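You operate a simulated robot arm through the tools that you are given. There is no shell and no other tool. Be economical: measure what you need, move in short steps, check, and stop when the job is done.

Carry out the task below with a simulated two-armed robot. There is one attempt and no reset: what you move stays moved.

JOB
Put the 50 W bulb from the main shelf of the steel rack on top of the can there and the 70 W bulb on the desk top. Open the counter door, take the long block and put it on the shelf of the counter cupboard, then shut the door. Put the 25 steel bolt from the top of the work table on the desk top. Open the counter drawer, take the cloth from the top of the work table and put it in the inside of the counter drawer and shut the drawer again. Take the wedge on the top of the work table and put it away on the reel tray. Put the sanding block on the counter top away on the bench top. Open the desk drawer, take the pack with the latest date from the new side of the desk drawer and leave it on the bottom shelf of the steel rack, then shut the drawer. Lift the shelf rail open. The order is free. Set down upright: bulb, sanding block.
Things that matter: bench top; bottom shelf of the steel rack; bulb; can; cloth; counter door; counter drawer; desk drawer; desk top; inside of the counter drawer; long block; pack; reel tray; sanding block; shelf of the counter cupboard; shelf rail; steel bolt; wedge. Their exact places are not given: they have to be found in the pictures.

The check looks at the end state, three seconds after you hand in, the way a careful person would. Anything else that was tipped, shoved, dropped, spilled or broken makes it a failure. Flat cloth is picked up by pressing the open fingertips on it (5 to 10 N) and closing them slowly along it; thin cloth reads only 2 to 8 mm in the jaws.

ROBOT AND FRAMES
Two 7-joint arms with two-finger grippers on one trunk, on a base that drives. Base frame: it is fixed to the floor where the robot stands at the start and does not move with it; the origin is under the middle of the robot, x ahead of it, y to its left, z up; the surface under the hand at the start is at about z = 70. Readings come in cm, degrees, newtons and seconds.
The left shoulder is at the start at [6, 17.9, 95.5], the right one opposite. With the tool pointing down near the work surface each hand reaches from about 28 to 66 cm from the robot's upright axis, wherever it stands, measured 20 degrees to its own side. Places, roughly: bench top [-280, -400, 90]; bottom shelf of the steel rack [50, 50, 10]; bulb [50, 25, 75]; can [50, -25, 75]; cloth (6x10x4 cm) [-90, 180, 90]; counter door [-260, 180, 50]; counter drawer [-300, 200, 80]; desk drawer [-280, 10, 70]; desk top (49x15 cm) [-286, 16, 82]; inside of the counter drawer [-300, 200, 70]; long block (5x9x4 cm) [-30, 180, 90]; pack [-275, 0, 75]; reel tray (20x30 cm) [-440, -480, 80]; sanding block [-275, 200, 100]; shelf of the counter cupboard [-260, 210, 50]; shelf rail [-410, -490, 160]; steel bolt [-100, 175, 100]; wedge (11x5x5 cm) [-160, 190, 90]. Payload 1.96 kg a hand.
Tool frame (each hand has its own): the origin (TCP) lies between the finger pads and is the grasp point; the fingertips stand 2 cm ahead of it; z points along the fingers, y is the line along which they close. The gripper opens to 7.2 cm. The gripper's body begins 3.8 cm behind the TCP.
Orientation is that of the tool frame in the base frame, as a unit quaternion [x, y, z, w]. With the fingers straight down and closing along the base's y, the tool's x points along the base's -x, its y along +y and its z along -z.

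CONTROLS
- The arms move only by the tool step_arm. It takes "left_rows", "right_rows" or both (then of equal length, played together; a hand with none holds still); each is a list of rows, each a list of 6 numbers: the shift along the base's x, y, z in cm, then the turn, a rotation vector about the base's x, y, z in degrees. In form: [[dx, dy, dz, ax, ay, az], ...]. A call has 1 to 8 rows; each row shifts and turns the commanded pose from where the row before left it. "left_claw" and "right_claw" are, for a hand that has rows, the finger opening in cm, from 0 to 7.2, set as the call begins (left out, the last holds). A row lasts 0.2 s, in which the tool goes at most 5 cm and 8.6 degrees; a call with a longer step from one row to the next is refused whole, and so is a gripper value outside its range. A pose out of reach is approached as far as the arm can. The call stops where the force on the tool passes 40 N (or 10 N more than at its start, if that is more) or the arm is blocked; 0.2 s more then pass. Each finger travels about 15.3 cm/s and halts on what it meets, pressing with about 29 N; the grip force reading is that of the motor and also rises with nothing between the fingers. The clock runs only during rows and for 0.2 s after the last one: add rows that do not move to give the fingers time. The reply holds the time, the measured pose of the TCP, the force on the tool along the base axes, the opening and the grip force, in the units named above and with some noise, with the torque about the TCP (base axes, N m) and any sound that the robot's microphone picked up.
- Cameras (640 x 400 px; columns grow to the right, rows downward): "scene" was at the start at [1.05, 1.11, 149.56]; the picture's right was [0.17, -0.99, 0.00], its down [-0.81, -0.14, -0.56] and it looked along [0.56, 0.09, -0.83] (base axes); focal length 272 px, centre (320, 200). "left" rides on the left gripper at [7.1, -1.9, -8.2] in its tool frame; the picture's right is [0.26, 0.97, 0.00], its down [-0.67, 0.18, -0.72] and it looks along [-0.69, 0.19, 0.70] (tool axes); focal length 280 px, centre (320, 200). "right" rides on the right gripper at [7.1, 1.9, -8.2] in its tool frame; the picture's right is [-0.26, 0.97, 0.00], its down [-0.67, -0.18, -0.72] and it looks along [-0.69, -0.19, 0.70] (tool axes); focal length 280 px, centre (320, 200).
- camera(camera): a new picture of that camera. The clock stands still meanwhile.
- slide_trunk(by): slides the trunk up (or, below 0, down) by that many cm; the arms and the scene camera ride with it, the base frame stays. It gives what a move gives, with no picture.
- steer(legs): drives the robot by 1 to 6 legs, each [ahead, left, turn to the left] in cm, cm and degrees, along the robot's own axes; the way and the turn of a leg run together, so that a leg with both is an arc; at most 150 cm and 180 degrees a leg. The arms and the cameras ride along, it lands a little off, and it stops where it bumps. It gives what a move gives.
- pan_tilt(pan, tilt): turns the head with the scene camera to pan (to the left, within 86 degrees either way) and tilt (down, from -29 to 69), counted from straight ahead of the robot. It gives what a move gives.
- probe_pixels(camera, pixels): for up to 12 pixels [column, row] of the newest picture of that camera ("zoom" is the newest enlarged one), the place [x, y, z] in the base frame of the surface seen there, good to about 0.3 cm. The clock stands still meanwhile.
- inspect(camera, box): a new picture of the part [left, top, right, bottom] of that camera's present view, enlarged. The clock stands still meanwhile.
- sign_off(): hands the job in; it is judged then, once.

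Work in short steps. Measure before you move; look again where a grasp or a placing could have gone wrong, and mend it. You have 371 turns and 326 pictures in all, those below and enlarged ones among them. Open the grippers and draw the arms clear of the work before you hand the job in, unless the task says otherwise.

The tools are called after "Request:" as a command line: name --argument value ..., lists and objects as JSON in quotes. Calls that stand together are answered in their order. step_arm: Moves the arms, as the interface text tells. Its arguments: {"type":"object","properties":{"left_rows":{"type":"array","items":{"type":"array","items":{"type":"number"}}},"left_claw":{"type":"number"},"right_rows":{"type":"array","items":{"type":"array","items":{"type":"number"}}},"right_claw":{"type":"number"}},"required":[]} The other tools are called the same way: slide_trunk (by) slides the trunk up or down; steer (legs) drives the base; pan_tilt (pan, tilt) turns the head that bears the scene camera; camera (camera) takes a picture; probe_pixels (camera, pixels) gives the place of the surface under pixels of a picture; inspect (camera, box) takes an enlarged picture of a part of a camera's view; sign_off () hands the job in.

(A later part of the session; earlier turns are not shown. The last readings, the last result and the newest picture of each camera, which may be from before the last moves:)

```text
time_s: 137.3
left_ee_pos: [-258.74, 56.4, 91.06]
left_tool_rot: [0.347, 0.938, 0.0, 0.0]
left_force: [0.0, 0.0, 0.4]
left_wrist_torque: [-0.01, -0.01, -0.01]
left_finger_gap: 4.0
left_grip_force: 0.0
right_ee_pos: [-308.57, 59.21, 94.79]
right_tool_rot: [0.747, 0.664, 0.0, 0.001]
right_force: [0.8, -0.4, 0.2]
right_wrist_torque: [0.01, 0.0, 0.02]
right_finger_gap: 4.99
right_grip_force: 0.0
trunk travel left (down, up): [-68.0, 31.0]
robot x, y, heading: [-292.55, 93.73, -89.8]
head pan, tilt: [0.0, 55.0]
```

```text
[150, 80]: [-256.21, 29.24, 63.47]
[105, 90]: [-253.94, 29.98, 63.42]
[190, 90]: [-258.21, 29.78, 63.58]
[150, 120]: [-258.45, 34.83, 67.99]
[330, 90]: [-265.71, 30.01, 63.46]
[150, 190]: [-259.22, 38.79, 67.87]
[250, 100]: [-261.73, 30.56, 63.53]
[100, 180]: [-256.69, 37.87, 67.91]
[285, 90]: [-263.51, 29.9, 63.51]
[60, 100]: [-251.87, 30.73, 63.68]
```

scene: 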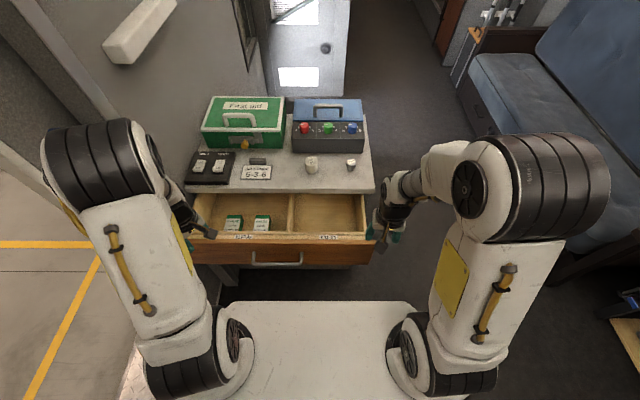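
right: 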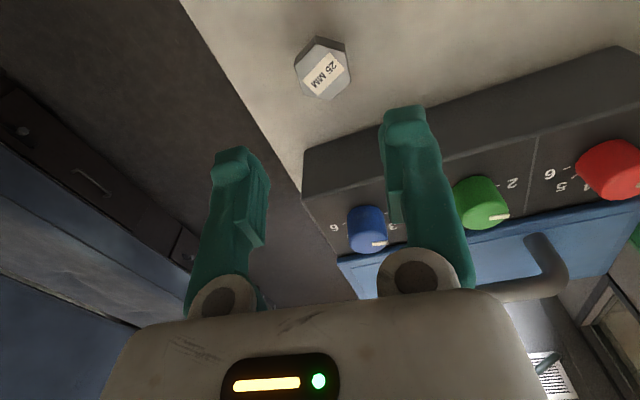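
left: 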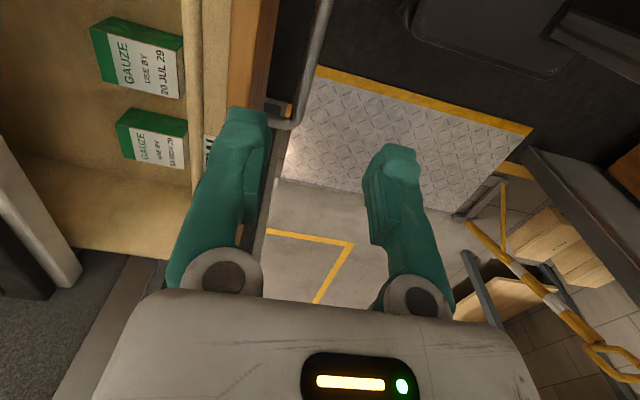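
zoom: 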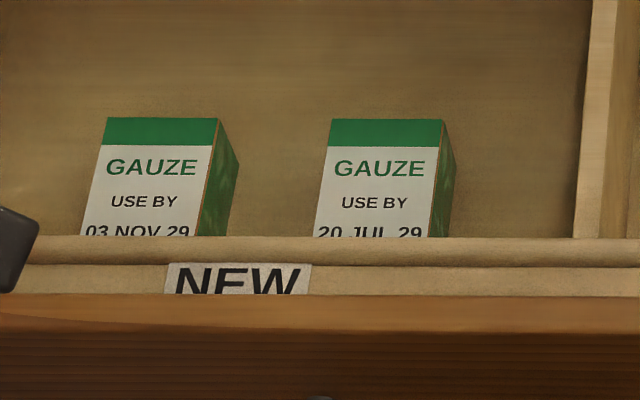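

Request:
probe_pixels --camera "zoom" --pixels '[[112, 122], [214, 122], [88, 230], [192, 230], [234, 165], [330, 125], [320, 228], [440, 125], [150, 248], [150, 305], [240, 200]]'

Request:
camera --camera "left"

```text
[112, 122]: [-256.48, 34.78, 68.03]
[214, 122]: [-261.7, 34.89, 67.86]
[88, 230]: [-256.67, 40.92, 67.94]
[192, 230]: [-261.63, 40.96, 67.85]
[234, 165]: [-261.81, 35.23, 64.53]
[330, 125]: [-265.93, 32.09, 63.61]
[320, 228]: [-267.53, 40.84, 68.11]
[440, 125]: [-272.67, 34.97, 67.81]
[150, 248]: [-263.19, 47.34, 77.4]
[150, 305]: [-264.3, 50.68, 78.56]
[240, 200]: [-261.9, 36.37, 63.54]
```

```text
250 pictures are left
```

left: 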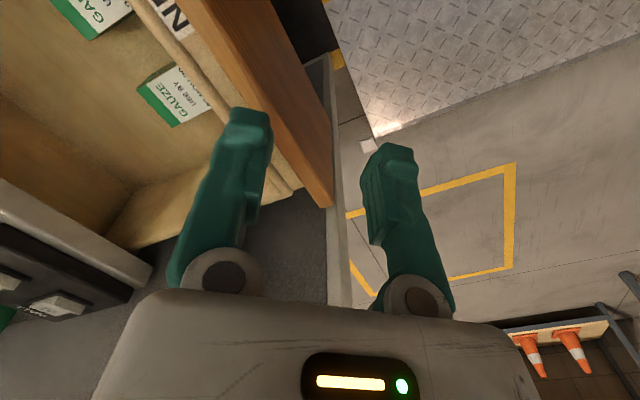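

Pack NOV 29: x −261.8…−256.5, y 34.8…42, top z 68. Rotate the left hand back to neutral, opening 7, above its rear half (keeps the camera off the drawer front).

Request:
step_arm --left_rows '[[0, -3, 0, 0, 0, -8.2], [0, -3.4, 0, 0, 0, -8.2], [0, -3.4, 0, 0, 0, -8.2], [0, -3.4, 0, 0, 0, -8.2], [0, -3.4, 0, 0, 0, -8.2], [-0.4, -3.4, 0, 0, 0, -8.2], [0, 0, -4, 0, 0, 0], [0, 0, 0, 0, 0, 0]]' --left_claw 7.0

Request:
camera --camera "left"

```text
time_s: 139.1
left_ee_pos: [-259.37, 37.81, 86.86]
left_tool_rot: [0.705, 0.709, -0.001, 0.001]
left_force: [0.7, 0.1, -0.6]
left_wrist_torque: [0.03, -0.01, 0.01]
left_finger_gap: 6.98
left_grip_force: 0.2
left hand out of reach, approached as far as the arm can: row 6
right_ee_pos: [-308.61, 59.28, 94.75]
right_tool_rot: [0.747, 0.665, -0.001, 0.0]
right_force: [0.5, 0.0, 0.2]
right_wrist_torque: [-0.02, 0.01, 0.01]
right_finger_gap: 5.01
right_grip_force: 0.0
trunk travel left (down, up): [-68.0, 31.0]
robot x, y, heading: [-292.43, 94.09, -89.9]
head pan, tilt: [0.0, 55.0]
```

```text
249 pictures are left
```

left: 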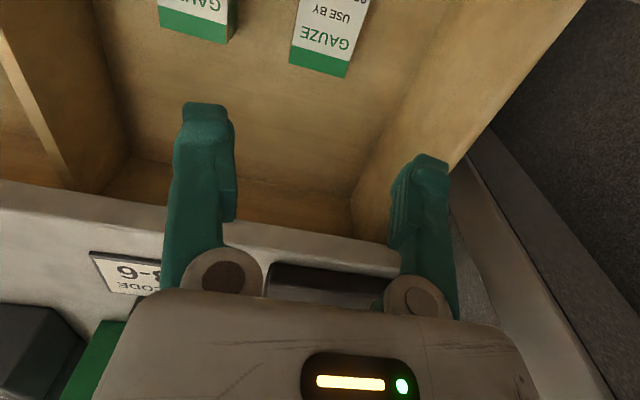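

Reach-limited; drive left 5 / ahead 2, lower trunk 8, then align.

Request:
steer --legs '[[2, 5, 0]]'

Request:
step_arm --left_rows '[[-2.5, 0.2, 0, 0, 0, 0], [-2.5, 0.2, 0, 0, 0, 0], [0, 0, 0, 0, 0, 0]]'

Request:
slide_trunk --by -8

Request:
camera --camera "left"

```text
time_s: 140.0
left_ee_pos: [-254.37, 35.67, 86.9]
left_tool_rot: [0.705, 0.709, -0.001, 0.0]
left_force: [0.3, 0.1, 0.0]
left_wrist_torque: [-0.01, 0.0, 0.02]
left_finger_gap: 7.01
left_grip_force: 0.1
right_ee_pos: [-303.42, 57.44, 94.78]
right_tool_rot: [0.747, 0.665, 0.0, 0.0]
right_force: [0.7, -0.7, 0.3]
right_wrist_torque: [0.04, 0.02, -0.01]
right_finger_gap: 5.0
right_grip_force: 0.1
trunk travel left (down, up): [-68.0, 31.0]
robot x, y, heading: [-287.35, 91.74, -89.8]
head pan, tilt: [0.0, 55.0]
```

```text
time_s: 140.8
left_ee_pos: [-259.52, 36.08, 86.96]
left_tool_rot: [0.706, 0.708, 0.0, 0.0]
left_force: [-0.2, -0.2, 0.1]
left_wrist_torque: [0.05, 0.01, 0.01]
left_finger_gap: 7.0
left_grip_force: 0.0
right_ee_pos: [-303.49, 57.26, 94.79]
right_tool_rot: [0.747, 0.664, 0.0, 0.0]
right_force: [0.0, -0.4, 0.0]
right_wrist_torque: [0.0, 0.02, 0.01]
right_finger_gap: 5.01
right_grip_force: 0.1
trunk travel left (down, up): [-68.0, 31.0]
robot x, y, heading: [-287.18, 91.7, -89.8]
head pan, tilt: [0.0, 55.0]
```

```text
time_s: 142.0
left_ee_pos: [-259.6, 35.99, 79.01]
left_tool_rot: [0.705, 0.709, 0.0, 0.001]
left_force: [-0.3, 0.8, -0.6]
left_wrist_torque: [-0.03, 0.01, 0.02]
left_finger_gap: 7.01
left_grip_force: 0.1
right_ee_pos: [-303.58, 57.32, 86.75]
right_tool_rot: [0.748, 0.664, -0.001, 0.001]
right_force: [0.1, 0.7, 0.3]
right_wrist_torque: [0.0, 0.02, 0.0]
right_finger_gap: 5.03
right_grip_force: 0.0
trunk travel left (down, up): [-60.0, 39.0]
robot x, y, heading: [-287.3, 92.2, -89.4]
head pan, tilt: [0.0, 55.0]
```

```text
248 pictures are left
```

left: 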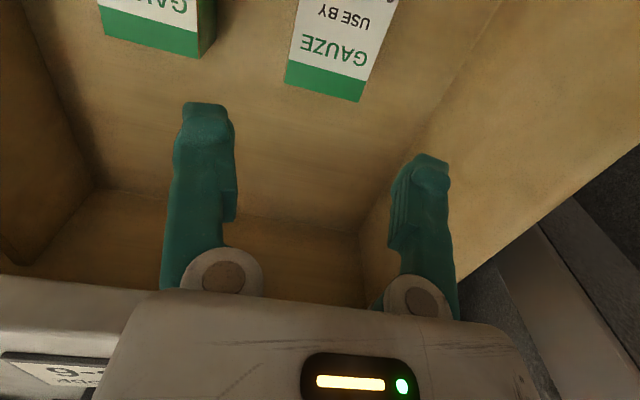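

Verify the pack and wall positions from here.

Request:
probe_pixels --camera "left" --pixels '[[325, 80], [285, 80], [360, 97], [345, 10], [420, 120], [205, 10], [300, 250], [500, 100]]'

```text
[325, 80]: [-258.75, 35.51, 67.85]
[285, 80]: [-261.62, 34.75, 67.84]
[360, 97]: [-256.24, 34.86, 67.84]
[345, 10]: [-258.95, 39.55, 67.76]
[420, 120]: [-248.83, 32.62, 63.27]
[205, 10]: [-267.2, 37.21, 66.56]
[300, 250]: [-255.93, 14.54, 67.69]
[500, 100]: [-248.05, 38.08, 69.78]
```

Pack confirmed. Move to (−259.0, 36.8) and descend to 66.8.

Request:
step_arm --left_rows '[[0.5, 0.8, -3, 0, 0, 0], [0, 0, -4, 0, 0, 0], [0, 0, -3, 0, 0, 0], [0, 0, -2.2, 0, 0, 0], [0, 0, 0, 0, 0, 0]]'

Request:
camera --camera "left"

Request:
inspect --camera "scene" --box '[180, 130, 390, 270]'

```text
time_s: 142.9
left_ee_pos: [-258.89, 36.46, 68.74]
left_tool_rot: [0.706, 0.708, -0.003, 0.005]
left_force: [0.1, 0.3, -1.3]
left_wrist_torque: [0.01, -0.02, 0.01]
left_finger_gap: 7.03
left_grip_force: 0.1
right_ee_pos: [-303.55, 57.36, 86.71]
right_tool_rot: [0.747, 0.664, -0.002, 0.001]
right_force: [-0.3, 0.0, -0.3]
right_wrist_torque: [-0.01, -0.02, -0.01]
right_finger_gap: 5.01
right_grip_force: 0.1
trunk travel left (down, up): [-60.0, 39.0]
robot x, y, heading: [-287.4, 91.87, -89.6]
head pan, tilt: [0.0, 55.0]
stopped in row 4 (left hand): the force on the tool passed its limit at 68 N (the readings are from after the stop); the commanded pose is now the measured one
```

```text
247 pictures are left
```

left: 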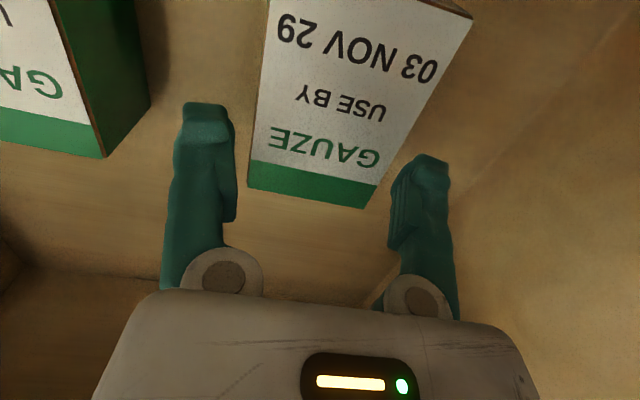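

```text
2.86 times, centred on (285, 200) of scene
```

zoom: 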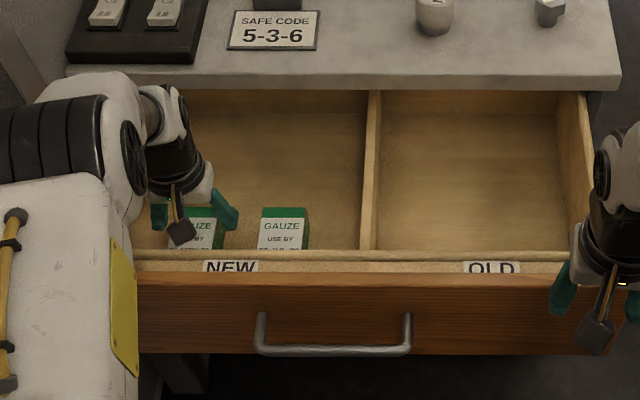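

It bumped something at z≈68. I probe where the arm parts and drawer rim are.

Request:
probe_pixels --camera "zoom" --pixels '[[180, 232], [165, 240], [130, 170], [60, 140], [100, 90], [160, 110], [300, 257], [300, 280], [335, 345], [120, 300], [20, 250], [110, 250]]'

```text
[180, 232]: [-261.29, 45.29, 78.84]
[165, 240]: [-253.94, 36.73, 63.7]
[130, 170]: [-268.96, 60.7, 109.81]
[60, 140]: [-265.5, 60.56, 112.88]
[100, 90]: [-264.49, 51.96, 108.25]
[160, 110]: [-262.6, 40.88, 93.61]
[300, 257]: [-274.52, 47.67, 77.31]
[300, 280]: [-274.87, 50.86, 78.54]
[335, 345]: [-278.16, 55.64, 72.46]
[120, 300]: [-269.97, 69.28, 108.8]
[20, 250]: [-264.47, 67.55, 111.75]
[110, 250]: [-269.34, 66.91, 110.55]
```

The right fingertip seems to have touched the pack's edge; raise 2, shift +0.4 in x, open to 7.2 and look.

Request:
step_arm --left_rows '[[0, 0, 2, 0, 0, 0], [0.4, 0, 0, 0, 0, 0], [0, 0, 0, 0, 0, 0]]' --left_claw 7.2

Request:
camera --camera "left"

Request:
probe_pixels --camera "left" --pixels '[[310, 150], [260, 140], [375, 160], [400, 100], [320, 40]]'

```text
time_s: 143.7
left_ee_pos: [-258.38, 36.4, 70.7]
left_tool_rot: [0.705, 0.709, -0.003, 0.005]
left_force: [-0.2, 0.2, -0.8]
left_wrist_torque: [-0.03, -0.01, -0.01]
left_finger_gap: 7.21
left_grip_force: 0.0
right_ee_pos: [-303.73, 57.31, 86.76]
right_tool_rot: [0.748, 0.664, -0.001, 0.001]
right_force: [-0.7, 0.3, -0.5]
right_wrist_torque: [0.01, 0.04, -0.04]
right_finger_gap: 5.0
right_grip_force: 0.1
trunk travel left (down, up): [-60.0, 39.0]
robot x, y, heading: [-287.31, 92.26, -89.5]
head pan, tilt: [0.0, 55.0]
```

```text
245 pictures are left
```

left: 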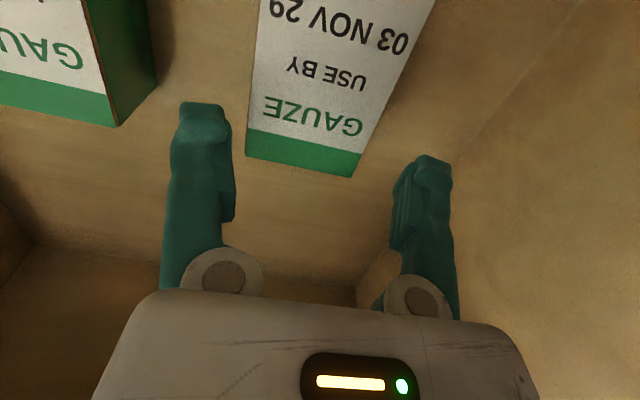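

```text
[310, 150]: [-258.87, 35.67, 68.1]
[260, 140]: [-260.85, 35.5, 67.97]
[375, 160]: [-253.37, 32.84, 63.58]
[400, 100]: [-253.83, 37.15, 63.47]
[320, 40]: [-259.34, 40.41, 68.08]
```

I'll take the pack with the tips ~1.1 cm over its sides, stopping above the height where it bumped (z 68.9).

Request:
step_arm --left_rows '[[-0.5, -0.2, 0, 0, 0, 0], [0, 0, -1.0, 0, 0, 0], [0, 0, -0.8, 0, 0, 0], [0, 0, 0, 0, 0, 0]]'

Request:
camera --camera "left"

```text
time_s: 144.7
left_ee_pos: [-258.98, 36.16, 68.81]
left_tool_rot: [0.705, 0.709, -0.004, 0.005]
left_force: [0.0, 0.3, -0.5]
left_wrist_torque: [0.0, 0.01, -0.01]
left_finger_gap: 7.2
left_grip_force: 0.1
right_ee_pos: [-303.66, 57.36, 86.82]
right_tool_rot: [0.748, 0.664, -0.001, 0.001]
right_force: [0.2, -0.1, 0.0]
right_wrist_torque: [-0.01, 0.02, 0.02]
right_finger_gap: 4.99
right_grip_force: 0.1
trunk travel left (down, up): [-60.0, 39.0]
robot x, y, heading: [-287.5, 91.51, -89.7]
head pan, tilt: [0.0, 55.0]
```

```text
244 pictures are left
```

left: 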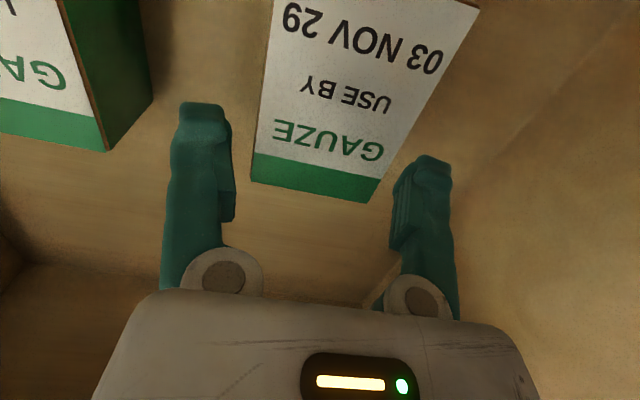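

Close on the pack.

Request:
step_arm --left_rows '[[0, 0, 0, 0, 0, 0], [0, 0, 0, 0, 0, 0], [0, 0, 0, 0, 0, 0], [0, 0, 0, 0, 0, 0]]' --left_claw 4

Request:
camera --camera "left"

```text
time_s: 145.7
left_ee_pos: [-258.94, 36.17, 68.88]
left_tool_rot: [0.705, 0.709, -0.003, 0.005]
left_force: [-0.8, -0.2, 0.2]
left_wrist_torque: [-0.04, -0.01, -0.01]
left_finger_gap: 5.5
left_grip_force: 29.0
right_ee_pos: [-303.63, 57.4, 86.7]
right_tool_rot: [0.748, 0.664, 0.0, 0.001]
right_force: [0.0, 0.6, -1.2]
right_wrist_torque: [0.02, 0.02, 0.0]
right_finger_gap: 5.0
right_grip_force: 0.0
trunk travel left (down, up): [-60.0, 39.0]
robot x, y, heading: [-287.42, 91.72, -89.6]
head pan, tilt: [0.0, 55.0]
```

```text
243 pictures are left
```

left: 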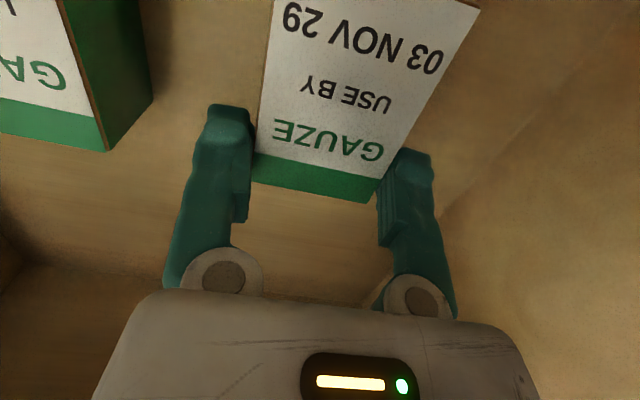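

Gripped at 5.5 cm. Lift slowly and check.

Request:
step_arm --left_rows '[[0, 0, 1.5, 0, 0, 0], [0, 0, 2, 0, 0, 0], [0, 0, 3, 0, 0, 0], [0, 0, 4, 0, 0, 0], [0, 0, 4, 0, 0, 0]]'

Request:
camera --camera "left"

```text
time_s: 146.9
left_ee_pos: [-259.0, 36.38, 83.43]
left_tool_rot: [0.705, 0.709, -0.003, 0.003]
left_force: [-0.1, 0.4, -0.3]
left_wrist_torque: [-0.05, -0.02, -0.01]
left_finger_gap: 5.47
left_grip_force: 28.9
right_ee_pos: [-303.58, 57.31, 86.79]
right_tool_rot: [0.748, 0.664, -0.001, 0.0]
right_force: [-0.4, 0.7, -0.5]
right_wrist_torque: [0.0, 0.02, 0.01]
right_finger_gap: 5.01
right_grip_force: 0.1
trunk travel left (down, up): [-60.0, 39.0]
robot x, y, heading: [-287.58, 91.68, -89.8]
head pan, tilt: [0.0, 55.0]
```

```text
242 pictures are left
```

left: 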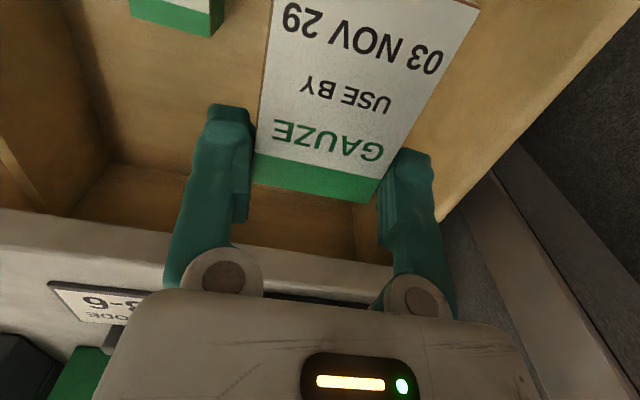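

Pack held. Raise trunk 8 and swing the left hand outward over the drawer side, then push the drawer shut with the right hand.

Request:
step_arm --left_rows '[[0, 0, 4, 0, 0, 0], [0, 2, 4, 0, 0, 0], [0, 4, 2, 0, 0, 0], [0, 4.5, 0, 0, 0, 0], [0, 4.5, 0, 0, 0, 0], [0, 4.5, 0, 0, 0, 0]]'

Request:
step_arm --right_rows '[[4, 4, 0, 0, 0, 3], [4.5, 1, 0, 0, 0, 3], [4.5, 1, 0, 0, 0, 3], [4.5, 0, 0, 0, 0, 0], [4.5, 0, 0, 0, 0, 0]]' --right_claw 0

Request:
camera --camera "scene"

```text
time_s: 148.3
left_ee_pos: [-258.94, 54.8, 90.57]
left_tool_rot: [0.705, 0.709, -0.004, 0.005]
left_force: [-0.5, 0.5, 0.9]
left_wrist_torque: [-0.03, -0.01, 0.0]
left_finger_gap: 5.45
left_grip_force: 29.4
left hand out of reach, approached as far as the arm can: row 1, 2
right_ee_pos: [-303.54, 57.5, 86.84]
right_tool_rot: [0.747, 0.664, 0.0, 0.001]
right_force: [0.5, 0.7, 0.2]
right_wrist_torque: [0.02, -0.01, 0.04]
right_finger_gap: 5.01
right_grip_force: 0.1
trunk travel left (down, up): [-60.0, 39.0]
robot x, y, heading: [-287.69, 91.59, -89.7]
head pan, tilt: [0.0, 55.0]
```

```text
refused: row 1 steps farther than a row can; nothing moved
```

```text
241 pictures are left
```

scene: 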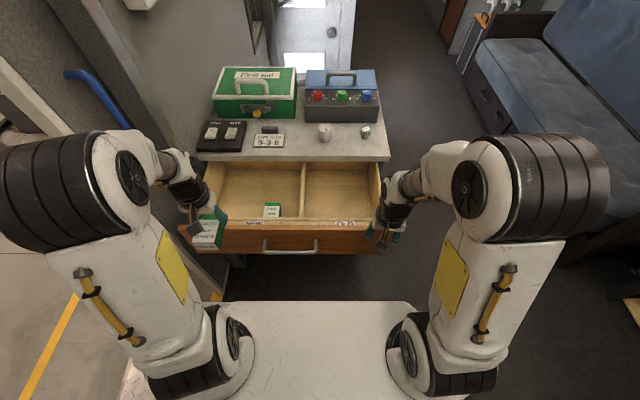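

Back off 6 cm for room, then position the closed right fingers in front of the handle.

Request:
steer --legs '[[-6, 0, 0]]'

Request:
step_arm --right_rows '[[4.5, 0, 0, 0, 0, 3], [4.5, 0, 0, 0, 0, 3], [4.5, 0, 0, 0, 0, 3], [4.5, 0, 0, 0, 0, 0], [4, 0, 0, 0, 0, 0], [0, 0, 0, 0, 0, 0]]' --right_claw 0

Request:
inspect --camera "scene" --box '[180, 150, 420, 300]'

```text
time_s: 149.3
left_ee_pos: [-259.0, 60.86, 90.52]
left_tool_rot: [0.706, 0.708, -0.004, 0.005]
left_force: [-0.9, 0.8, 0.1]
left_wrist_torque: [-0.02, 0.03, -0.03]
left_finger_gap: 5.48
left_grip_force: 28.9
right_ee_pos: [-303.64, 63.39, 86.8]
right_tool_rot: [0.748, 0.664, -0.002, 0.002]
right_force: [0.4, -0.8, 0.7]
right_wrist_torque: [-0.02, 0.02, -0.02]
right_finger_gap: 4.99
right_grip_force: 0.0
trunk travel left (down, up): [-60.0, 39.0]
robot x, y, heading: [-287.57, 97.61, -89.8]
head pan, tilt: [0.0, 55.0]
```

```text
time_s: 150.7
left_ee_pos: [-259.05, 60.69, 90.5]
left_tool_rot: [0.706, 0.709, -0.003, 0.005]
left_force: [0.1, 0.6, -0.3]
left_wrist_torque: [-0.02, -0.03, 0.01]
left_finger_gap: 5.47
left_grip_force: 29.4
right_ee_pos: [-281.43, 63.23, 86.59]
right_tool_rot: [0.694, 0.72, -0.001, 0.001]
right_force: [-0.2, 0.0, 0.1]
right_wrist_torque: [0.05, -0.01, -0.02]
right_finger_gap: 0.01
right_grip_force: 28.9
trunk travel left (down, up): [-60.0, 39.0]
robot x, y, heading: [-287.78, 97.48, -89.7]
head pan, tilt: [0.0, 55.0]
```

```text
2.67 times, centred on (300, 225) of scene
```

zoom: 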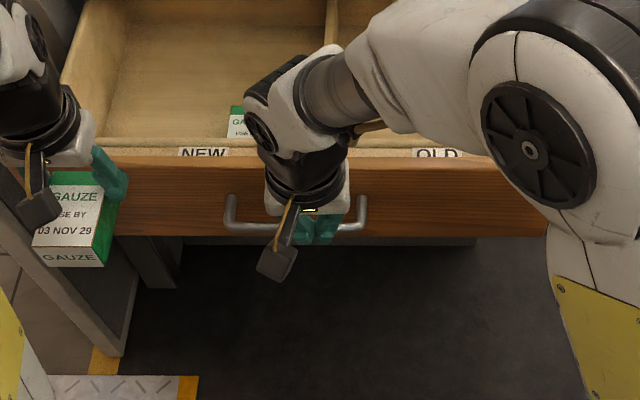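

Lower to the bar height, then push.

Request:
step_arm --right_rows '[[0, 0, -5, 0, 0, 0], [0, 0, -5, 0, 0, 0], [0, 0, -4, 0, 0, 0], [0, 0, 0, 0, 0, 0]]'

Request:
step_arm --right_rows '[[0, -4, 0, 0, 0, 0], [0, -3, 0, 0, 0, 0], [0, -3, 0, 0, 0, 0], [0, -3, 0, 0, 0, 0], [0, -3, 0, 0, 0, 0], [0, -3, 0, 0, 0, 0]]'

```text
time_s: 151.7
left_ee_pos: [-258.99, 60.65, 90.51]
left_tool_rot: [0.706, 0.708, -0.004, 0.004]
left_force: [0.1, -0.3, -0.8]
left_wrist_torque: [-0.01, 0.01, 0.01]
left_finger_gap: 5.47
left_grip_force: 29.0
right_ee_pos: [-281.68, 63.29, 72.69]
right_tool_rot: [0.694, 0.72, 0.0, 0.0]
right_force: [-0.1, 0.5, -0.1]
right_wrist_torque: [0.03, -0.01, -0.01]
right_finger_gap: 0.0
right_grip_force: 28.9
trunk travel left (down, up): [-60.0, 39.0]
robot x, y, heading: [-287.14, 98.06, -89.7]
head pan, tilt: [0.0, 55.0]
```

```text
time_s: 153.1
left_ee_pos: [-258.93, 60.65, 90.48]
left_tool_rot: [0.706, 0.709, -0.002, 0.004]
left_force: [-0.4, 0.0, -0.7]
left_wrist_torque: [0.0, -0.03, -0.03]
left_finger_gap: 5.5
left_grip_force: 28.8
right_ee_pos: [-281.76, 44.15, 72.74]
right_tool_rot: [0.694, 0.72, 0.0, 0.0]
right_force: [-0.6, 0.4, 1.3]
right_wrist_torque: [0.02, -0.01, -0.02]
right_finger_gap: 0.0
right_grip_force: 29.4
trunk travel left (down, up): [-60.0, 39.0]
robot x, y, heading: [-287.64, 97.68, -89.8]
head pan, tilt: [0.0, 55.0]
```

Continue pushing in.

Request:
step_arm --right_rows '[[0, -3, 0, 0, 0, 0], [0, -3, 0, 0, 0, 0], [0, -3, 0, 0, 0, 0], [0, -2, 0, 0, 0, 0], [0, -1.5, 0, 0, 0, 0], [0, 0, 0, 0, 0, 0]]'

Request:
pan_tilt --pan 0 --tilt 45

Request:
inspect --camera "scene" --box '[160, 130, 420, 300]'

```text
time_s: 154.5
left_ee_pos: [-258.92, 60.75, 90.51]
left_tool_rot: [0.706, 0.709, -0.003, 0.004]
left_force: [-0.5, -0.1, -1.0]
left_wrist_torque: [-0.07, 0.02, -0.04]
left_finger_gap: 5.49
left_grip_force: 28.9
right_ee_pos: [-281.67, 42.25, 72.82]
right_tool_rot: [0.693, 0.721, -0.001, 0.001]
right_force: [0.1, -0.6, -0.3]
right_wrist_torque: [0.03, 0.0, -0.01]
right_finger_gap: 0.03
right_grip_force: 28.6
right hand out of reach, approached as far as the arm can: row 1, 2, 3, 4, 5
trunk travel left (down, up): [-60.0, 39.0]
robot x, y, heading: [-287.58, 97.78, -89.5]
head pan, tilt: [0.0, 55.0]
```

```text
time_s: 155.2
left_ee_pos: [-258.94, 60.71, 90.44]
left_tool_rot: [0.706, 0.709, -0.003, 0.004]
left_force: [0.1, -0.1, -0.8]
left_wrist_torque: [0.0, 0.01, -0.02]
left_finger_gap: 5.48
left_grip_force: 29.2
right_ee_pos: [-281.71, 42.25, 72.86]
right_tool_rot: [0.694, 0.72, 0.0, 0.0]
right_force: [-0.4, -0.6, -0.4]
right_wrist_torque: [0.0, -0.01, 0.02]
right_finger_gap: 0.0
right_grip_force: 29.1
trunk travel left (down, up): [-60.0, 39.0]
robot x, y, heading: [-287.68, 97.83, -89.7]
head pan, tilt: [0.0, 45.0]
```

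```text
2.35 times, centred on (290, 215) of scene
```

zoom: 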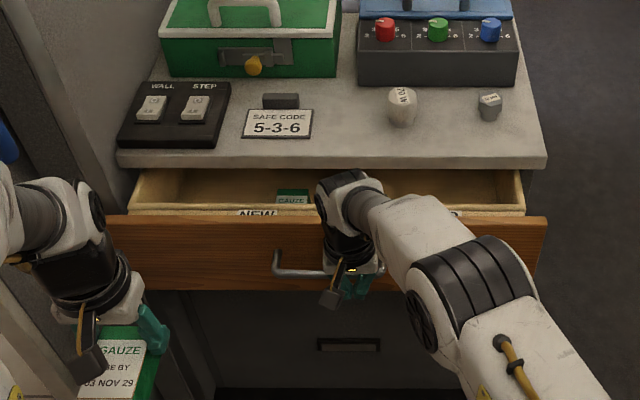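

Reach limit; push the rest by driving ahead 11.5 cm.

Request:
steer --legs '[[11.5, 0, 0]]'

Request:
step_arm --right_rows '[[0, -0.5, 0, 0, 0, 0], [0, -0.5, 0, 0, 0, 0], [0, -0.5, 0, 0, 0, 0], [0, 0, 0, 0, 0, 0]]'

Request:
inspect --camera "scene" --box '[160, 130, 420, 330]'

```text
time_s: 156.4
left_ee_pos: [-258.88, 49.23, 90.41]
left_tool_rot: [0.706, 0.708, -0.002, 0.003]
left_force: [0.1, -0.8, -1.4]
left_wrist_torque: [0.05, 0.05, 0.02]
left_finger_gap: 5.46
left_grip_force: 28.9
right_ee_pos: [-281.67, 30.75, 72.87]
right_tool_rot: [0.693, 0.721, -0.001, 0.001]
right_force: [0.3, 3.7, 5.0]
right_wrist_torque: [0.23, -0.03, -0.01]
right_finger_gap: 0.01
right_grip_force: 29.4
trunk travel left (down, up): [-60.0, 39.0]
robot x, y, heading: [-287.09, 86.45, -89.7]
head pan, tilt: [0.0, 45.0]
```

```text
time_s: 157.4
left_ee_pos: [-258.89, 49.14, 90.35]
left_tool_rot: [0.706, 0.708, -0.004, 0.004]
left_force: [0.0, -0.3, -0.5]
left_wrist_torque: [-0.02, -0.03, -0.03]
left_finger_gap: 5.46
left_grip_force: 29.0
right_ee_pos: [-281.8, 30.87, 72.79]
right_tool_rot: [0.693, 0.721, 0.0, 0.001]
right_force: [-0.3, 0.3, -0.3]
right_wrist_torque: [0.0, -0.03, 0.0]
right_finger_gap: 0.0
right_grip_force: 28.8
right hand out of reach, approached as far as the arm can: row 1, 2, 3
trunk travel left (down, up): [-60.0, 39.0]
robot x, y, heading: [-287.51, 86.25, -89.4]
head pan, tilt: [0.0, 45.0]
```

```text
2.00 times, centred on (290, 230) of scene
```

zoom: 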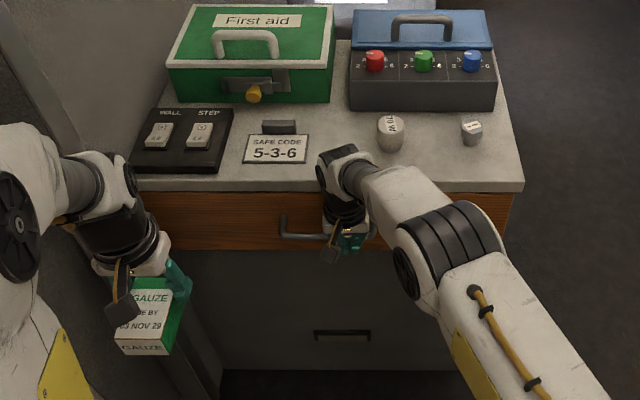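

Check that it's flush, compare to initial front y 24.75 / bar 29.25.

Request:
probe_pixels --camera "zoom" --pixels '[[230, 215], [470, 215], [250, 205], [300, 236], [230, 188]]'

Request:
steer --legs '[[1, 0, 0]]'

```text
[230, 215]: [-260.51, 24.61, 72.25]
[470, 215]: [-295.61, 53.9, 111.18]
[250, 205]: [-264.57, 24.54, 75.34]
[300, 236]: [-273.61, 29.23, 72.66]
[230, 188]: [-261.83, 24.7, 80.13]
```

```text
time_s: 158.3
left_ee_pos: [-258.92, 48.41, 90.54]
left_tool_rot: [0.705, 0.709, -0.003, 0.004]
left_force: [0.4, 0.6, 0.0]
left_wrist_torque: [-0.01, 0.0, 0.02]
left_finger_gap: 5.48
left_grip_force: 29.1
right_ee_pos: [-281.68, 30.62, 72.54]
right_tool_rot: [0.693, 0.721, 0.006, -0.008]
right_force: [-0.1, 2.1, 0.0]
right_wrist_torque: [0.07, -0.02, -0.04]
right_finger_gap: 0.03
right_grip_force: 29.0
trunk travel left (down, up): [-60.0, 39.0]
robot x, y, heading: [-287.29, 85.7, -89.8]
head pan, tilt: [0.0, 45.0]
stopped in leg 1: the force on the tool passed its limit at 47 N (the readings are from after the stop); the commanded pose is now the measured one
```

Drawer is shut (front at 24.6). Free the right hand, back off and turn to face the counter.

Request:
step_arm --right_rows '[[0, 3, 0, 0, 0, 0], [0, 4, 2, 0, 0, 0], [0, 2, 4.5, 0, 0, 0], [0, 0, 5, 0, 0, 0], [-4, 0, 3, 0, 0, 0], [-4, 0, 2, 0, 0, 0], [-4, 0, 0, 0, 0, 0], [-4, 0, 0, 0, 0, 0]]'

Request:
steer --legs '[[-16, 0, 0], [0, 0, 180]]'

Request:
camera --camera "scene"

```text
time_s: 160.1
left_ee_pos: [-259.03, 48.3, 90.46]
left_tool_rot: [0.705, 0.709, -0.004, 0.005]
left_force: [0.2, -0.1, -0.1]
left_wrist_torque: [-0.04, 0.0, 0.0]
left_finger_gap: 5.47
left_grip_force: 29.0
right_ee_pos: [-297.78, 39.45, 89.08]
right_tool_rot: [0.693, 0.721, 0.006, -0.006]
right_force: [-0.8, 0.3, -0.1]
right_wrist_torque: [0.01, -0.01, 0.0]
right_finger_gap: 0.02
right_grip_force: 28.5
trunk travel left (down, up): [-60.0, 39.0]
robot x, y, heading: [-287.35, 85.29, -89.7]
head pan, tilt: [0.0, 45.0]
```

```text
time_s: 168.8
left_ee_pos: [-315.41, 138.83, 90.48]
left_tool_rot: [-0.702, 0.712, 0.004, 0.003]
left_force: [0.2, 0.5, -0.7]
left_wrist_torque: [0.05, 0.03, 0.01]
left_finger_gap: 5.47
left_grip_force: 29.3
right_ee_pos: [-276.47, 147.23, 89.04]
right_tool_rot: [0.714, -0.7, 0.008, 0.006]
right_force: [-0.1, -0.1, -0.3]
right_wrist_torque: [0.02, 0.03, -0.01]
right_finger_gap: 0.02
right_grip_force: 29.3
trunk travel left (down, up): [-60.0, 39.0]
robot x, y, heading: [-287.24, 101.32, 89.2]
head pan, tilt: [0.0, 45.0]
```

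```text
237 pictures are left
```

scene: 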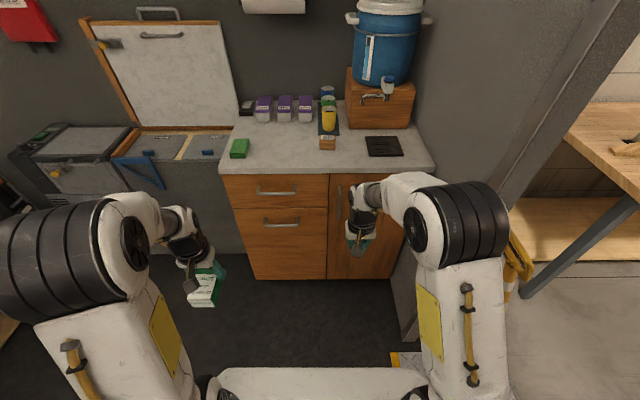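

Zoom on the counter front and top.

Request:
inspect --camera "scene" --box '[210, 80, 450, 290]'

Request:
probe_pixels --camera "scene" --pixels '[[276, 192], [265, 192], [290, 192], [276, 185], [300, 185], [340, 210], [340, 190], [345, 195], [325, 250], [385, 250], [380, 180], [300, 165]]'

```text
1.90 times, centred on (330, 185) of scene
```

zoom: 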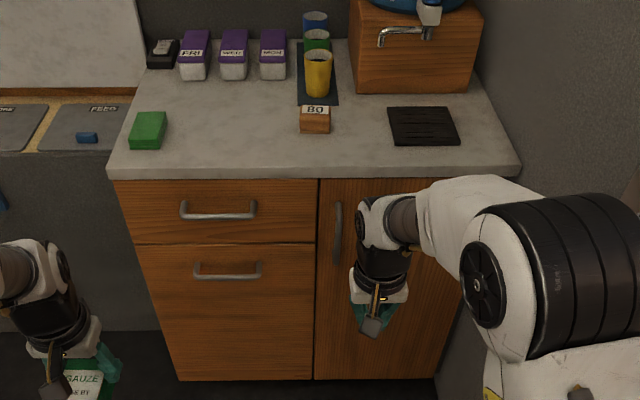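

```text
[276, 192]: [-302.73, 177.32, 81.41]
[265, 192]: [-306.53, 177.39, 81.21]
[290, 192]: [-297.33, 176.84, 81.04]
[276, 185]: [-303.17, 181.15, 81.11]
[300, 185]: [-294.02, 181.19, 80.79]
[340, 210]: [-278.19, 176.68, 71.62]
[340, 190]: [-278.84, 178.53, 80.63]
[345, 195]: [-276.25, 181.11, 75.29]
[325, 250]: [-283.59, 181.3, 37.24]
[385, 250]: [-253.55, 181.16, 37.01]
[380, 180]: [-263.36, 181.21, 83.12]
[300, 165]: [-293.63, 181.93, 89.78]
```

Front plane y 181.2; drawer handle (−301, 177, 81); door handle vertical at x −278.5. Check the boxes at left for clearance before moving left.

Request:
probe_pixels --camera "scene" --pixels '[[70, 150], [150, 150], [200, 155], [150, 175], [60, 175], [160, 190], [90, 30], [200, 200], [20, 180], [130, 200], [327, 143], [238, 150]]'

```text
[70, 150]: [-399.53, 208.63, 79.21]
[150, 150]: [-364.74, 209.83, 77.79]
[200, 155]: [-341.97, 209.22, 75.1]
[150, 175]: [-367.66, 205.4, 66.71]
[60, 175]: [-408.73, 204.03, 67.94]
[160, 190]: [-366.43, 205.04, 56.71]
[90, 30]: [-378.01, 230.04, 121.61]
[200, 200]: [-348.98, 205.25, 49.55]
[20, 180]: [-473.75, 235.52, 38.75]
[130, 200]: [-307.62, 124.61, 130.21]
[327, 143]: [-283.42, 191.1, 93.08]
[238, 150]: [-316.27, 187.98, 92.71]
```

Boxes are at y>204, no conflict. Drive left 24, ahead 20.

Request:
steer --legs '[[20, 24, 0.5]]'

Request:
step_arm --right_rows '[[0, 0, 2, 0, 0, -8.2], [0, 0, 2, 0, 0, -8.2], [0, 0, 2, 0, 0, -8.2], [0, 0, 2, 0, 0, -8.2], [0, 0, 2, 0, 0, -8.2], [0, 0, 2, 0, 0, -8.2], [0, 0, 0, 0, 0, -8.2], [0, 0, 0, 0, 0, -8.2]]' --right_claw 4.2

Request:
step_arm --right_rows '[[0, 0, 0, 0, 0, -8.2], [0, 0, 0, 0, 0, -8.2], [0, 0, 0, 0, 0, -8.0]]'

Request:
camera --camera "scene"

```text
time_s: 170.9
left_ee_pos: [-339.6, 158.77, 90.41]
left_tool_rot: [-0.706, 0.708, 0.004, 0.003]
left_force: [0.0, 0.7, -0.4]
left_wrist_torque: [0.0, -0.03, 0.02]
left_finger_gap: 5.47
left_grip_force: 28.8
right_ee_pos: [-300.86, 167.54, 89.11]
right_tool_rot: [0.718, -0.696, 0.008, 0.006]
right_force: [0.4, 0.6, -0.8]
right_wrist_torque: [-0.01, -0.01, 0.02]
right_finger_gap: 0.0
right_grip_force: 28.9
trunk travel left (down, up): [-60.0, 39.0]
robot x, y, heading: [-311.6, 121.44, 89.8]
head pan, tilt: [0.0, 45.0]
```

```text
time_s: 172.7
left_ee_pos: [-339.53, 158.69, 90.47]
left_tool_rot: [-0.706, 0.708, 0.005, 0.003]
left_force: [0.5, 0.7, -0.6]
left_wrist_torque: [-0.01, 0.01, -0.03]
left_finger_gap: 5.47
left_grip_force: 29.1
right_ee_pos: [-300.2, 163.27, 97.86]
right_tool_rot: [-0.248, 0.969, 0.009, 0.001]
right_force: [0.8, -0.2, -0.3]
right_wrist_torque: [0.02, 0.01, 0.01]
right_finger_gap: 4.19
right_grip_force: 0.0
right hand out of reach, approached as far as the arm can: row 3, 4, 5, 6
trunk travel left (down, up): [-60.0, 39.0]
robot x, y, heading: [-311.19, 121.6, 89.8]
head pan, tilt: [0.0, 45.0]
```

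```text
time_s: 173.5
left_ee_pos: [-339.54, 158.88, 90.48]
left_tool_rot: [-0.706, 0.709, 0.004, 0.003]
left_force: [-0.6, -0.2, -0.2]
left_wrist_torque: [0.02, 0.01, -0.01]
left_finger_gap: 5.46
left_grip_force: 29.5
right_ee_pos: [-300.08, 163.38, 97.76]
right_tool_rot: [-0.038, 0.999, 0.008, 0.001]
right_force: [0.3, 0.0, 0.0]
right_wrist_torque: [0.01, 0.04, 0.04]
right_finger_gap: 4.21
right_grip_force: 0.1
trunk travel left (down, up): [-60.0, 39.0]
robot x, y, heading: [-311.63, 121.45, 90.0]
head pan, tilt: [0.0, 45.0]
```

```text
235 pictures are left
```

scene: 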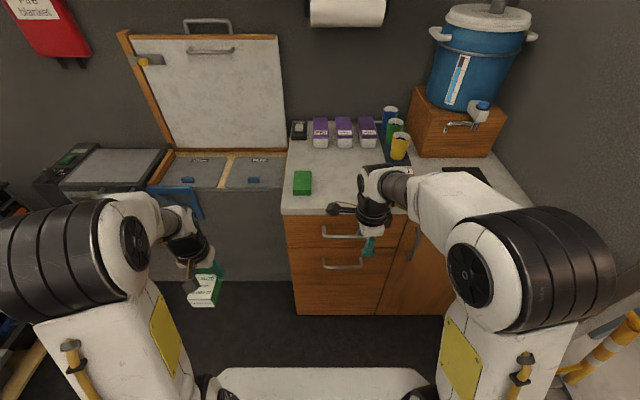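

Zoom on drawer handles.

Request:
inspect --camera "scene" --box '[280, 180, 440, 290]'

Request:
probe_pixels --camera "zoom" --pixels '[[175, 208], [210, 210], [240, 212], [310, 212], [165, 195], [520, 250], [530, 220], [300, 130], [250, 335], [250, 250]]'

```text
3.64 times, centred on (360, 235) of scene
```

zoom: 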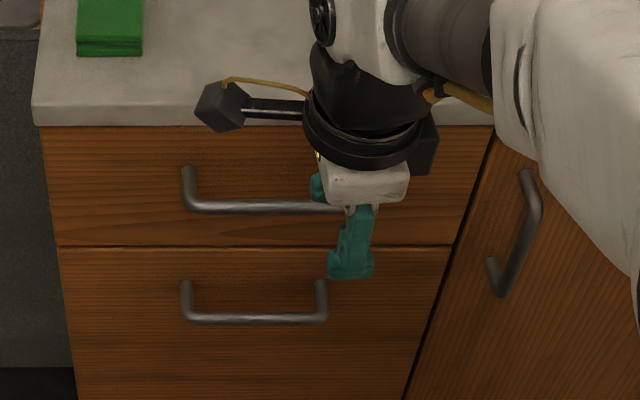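

```text
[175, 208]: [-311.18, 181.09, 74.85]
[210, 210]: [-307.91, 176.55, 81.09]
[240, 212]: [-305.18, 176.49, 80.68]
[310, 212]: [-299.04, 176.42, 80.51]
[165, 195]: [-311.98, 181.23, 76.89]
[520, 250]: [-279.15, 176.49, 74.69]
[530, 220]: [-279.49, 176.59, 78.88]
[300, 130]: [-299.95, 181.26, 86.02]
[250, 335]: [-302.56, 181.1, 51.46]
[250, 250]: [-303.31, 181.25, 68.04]
```

Move the right hand to straddle the drawer bar (y 175.9), yaw −4°.

Request:
step_arm --right_rows '[[-0.5, 4, 0, 0, 0, -4], [-0.5, 4, 0, 0, 0, 0], [0, 4.3, 0, 0, 0, 0], [0, 0, -4, 0, 0, 0], [0, 0, -4, 0, 0, 0], [0, 0, -2, 0, 0, 0], [0, 0, 0, 0, 0, 0]]'

Request:
inspect --camera "scene" --box '[280, 160, 440, 270]'

Request:
camera --camera "right"

```text
time_s: 175.1
left_ee_pos: [-339.66, 158.79, 90.44]
left_tool_rot: [-0.707, 0.708, 0.004, 0.003]
left_force: [-0.9, 0.1, -1.7]
left_wrist_torque: [0.01, 0.0, -0.04]
left_finger_gap: 5.47
left_grip_force: 29.0
right_ee_pos: [-300.02, 164.99, 88.36]
right_tool_rot: [-0.004, 1.0, 0.007, 0.002]
right_force: [0.4, -0.2, 0.0]
right_wrist_torque: [0.0, -0.01, 0.05]
right_finger_gap: 4.2
right_grip_force: 0.0
right hand out of reach, approached as far as the arm can: row 1, 2, 3
trunk travel left (down, up): [-60.0, 39.0]
robot x, y, heading: [-311.38, 121.39, 89.7]
head pan, tilt: [0.0, 45.0]
```

```text
3.64 times, centred on (360, 215) of scene
```

zoom: 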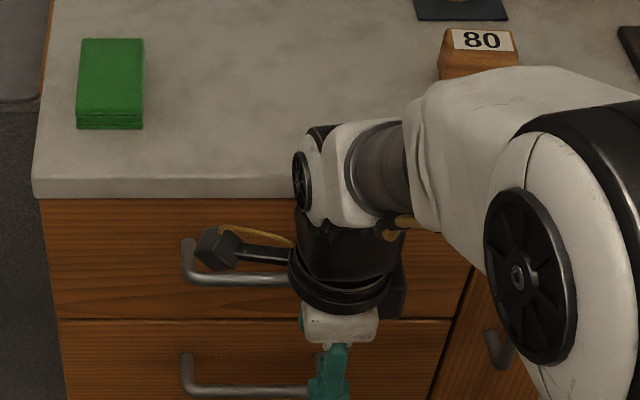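

```text
232 pictures are left
```

right: 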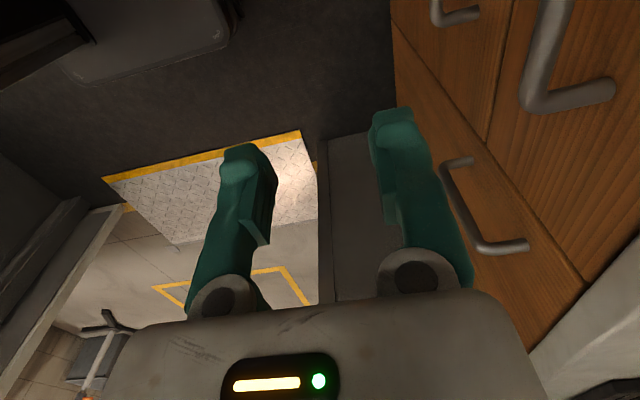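

Raise trunk 8 for reach, then forward and down.

Request:
slide_trunk --by 8

Request:
step_arm --right_rows '[[-0.5, 4, 0, 0, 0, 0], [-0.3, 4, 0, 0, 0, 0], [0, 2.9, 0, 0, 0, 0], [0, 0, 0, 0, 0, 0]]'

Request:
camera --camera "right"

```text
time_s: 176.3
left_ee_pos: [-339.57, 158.86, 98.39]
left_tool_rot: [-0.705, 0.709, 0.005, 0.004]
left_force: [0.0, 0.3, -0.4]
left_wrist_torque: [0.03, -0.01, 0.01]
left_finger_gap: 5.47
left_grip_force: 29.2
right_ee_pos: [-299.87, 165.01, 96.38]
right_tool_rot: [-0.004, 1.0, 0.005, 0.002]
right_force: [0.0, 0.2, -0.4]
right_wrist_torque: [0.02, -0.02, 0.0]
right_finger_gap: 4.21
right_grip_force: 0.0
trunk travel left (down, up): [-68.0, 31.0]
robot x, y, heading: [-311.22, 121.17, 89.8]
head pan, tilt: [0.0, 45.0]
```

```text
time_s: 177.3
left_ee_pos: [-339.5, 158.85, 98.55]
left_tool_rot: [-0.706, 0.708, 0.005, 0.003]
left_force: [0.3, -0.9, -0.3]
left_wrist_torque: [0.01, -0.01, 0.0]
left_finger_gap: 5.49
left_grip_force: 28.8
right_ee_pos: [-300.77, 175.99, 96.33]
right_tool_rot: [-0.004, 1.0, 0.006, 0.001]
right_force: [-0.9, -0.3, -0.6]
right_wrist_torque: [0.01, -0.03, 0.03]
right_finger_gap: 4.23
right_grip_force: 0.1
trunk travel left (down, up): [-68.0, 31.0]
robot x, y, heading: [-311.72, 121.39, 89.7]
head pan, tilt: [0.0, 45.0]
```

```text
231 pictures are left
```

right: 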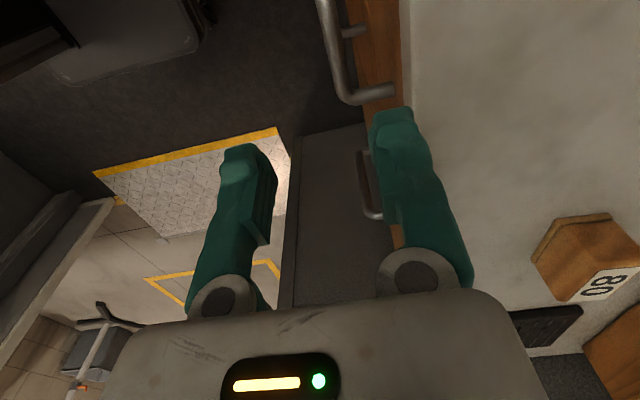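

Request:
probe_pixels --camera "right" --pixels '[[412, 60], [430, 60], [355, 96], [345, 70], [370, 60], [600, 250]]'

```text
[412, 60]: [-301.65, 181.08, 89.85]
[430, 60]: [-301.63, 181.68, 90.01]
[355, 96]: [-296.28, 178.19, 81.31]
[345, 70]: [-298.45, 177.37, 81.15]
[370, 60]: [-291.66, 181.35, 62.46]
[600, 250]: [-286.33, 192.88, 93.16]
```

Edge at y 180.8, OK. Descend to 81.8, check, and close.

Request:
step_arm --right_rows '[[0, 0, -5, 0, 0, 0], [0, 0, -5, 0, 0, 0], [0, 0, -3, 0, 0, 0], [0, 0, -1.5, 0, 0, 0], [0, 0, 0, 0, 0, 0]]'

Request:
camera --camera "right"

```text
time_s: 178.5
left_ee_pos: [-339.51, 158.74, 98.33]
left_tool_rot: [-0.706, 0.708, 0.005, 0.002]
left_force: [0.9, 0.7, 0.0]
left_wrist_torque: [0.0, -0.02, -0.01]
left_finger_gap: 5.5
left_grip_force: 29.0
right_ee_pos: [-300.9, 176.01, 81.62]
right_tool_rot: [-0.004, 1.0, 0.006, 0.003]
right_force: [0.1, -0.1, -0.3]
right_wrist_torque: [0.03, -0.02, 0.01]
right_finger_gap: 4.19
right_grip_force: 0.1
trunk travel left (down, up): [-68.0, 31.0]
robot x, y, heading: [-311.23, 121.38, 89.8]
head pan, tilt: [0.0, 45.0]
```

```text
230 pictures are left
```

right: 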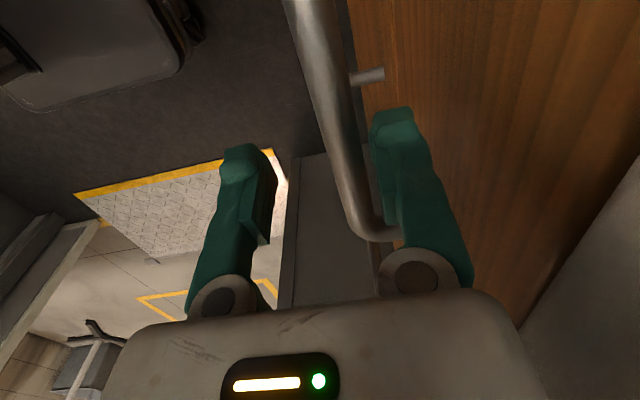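

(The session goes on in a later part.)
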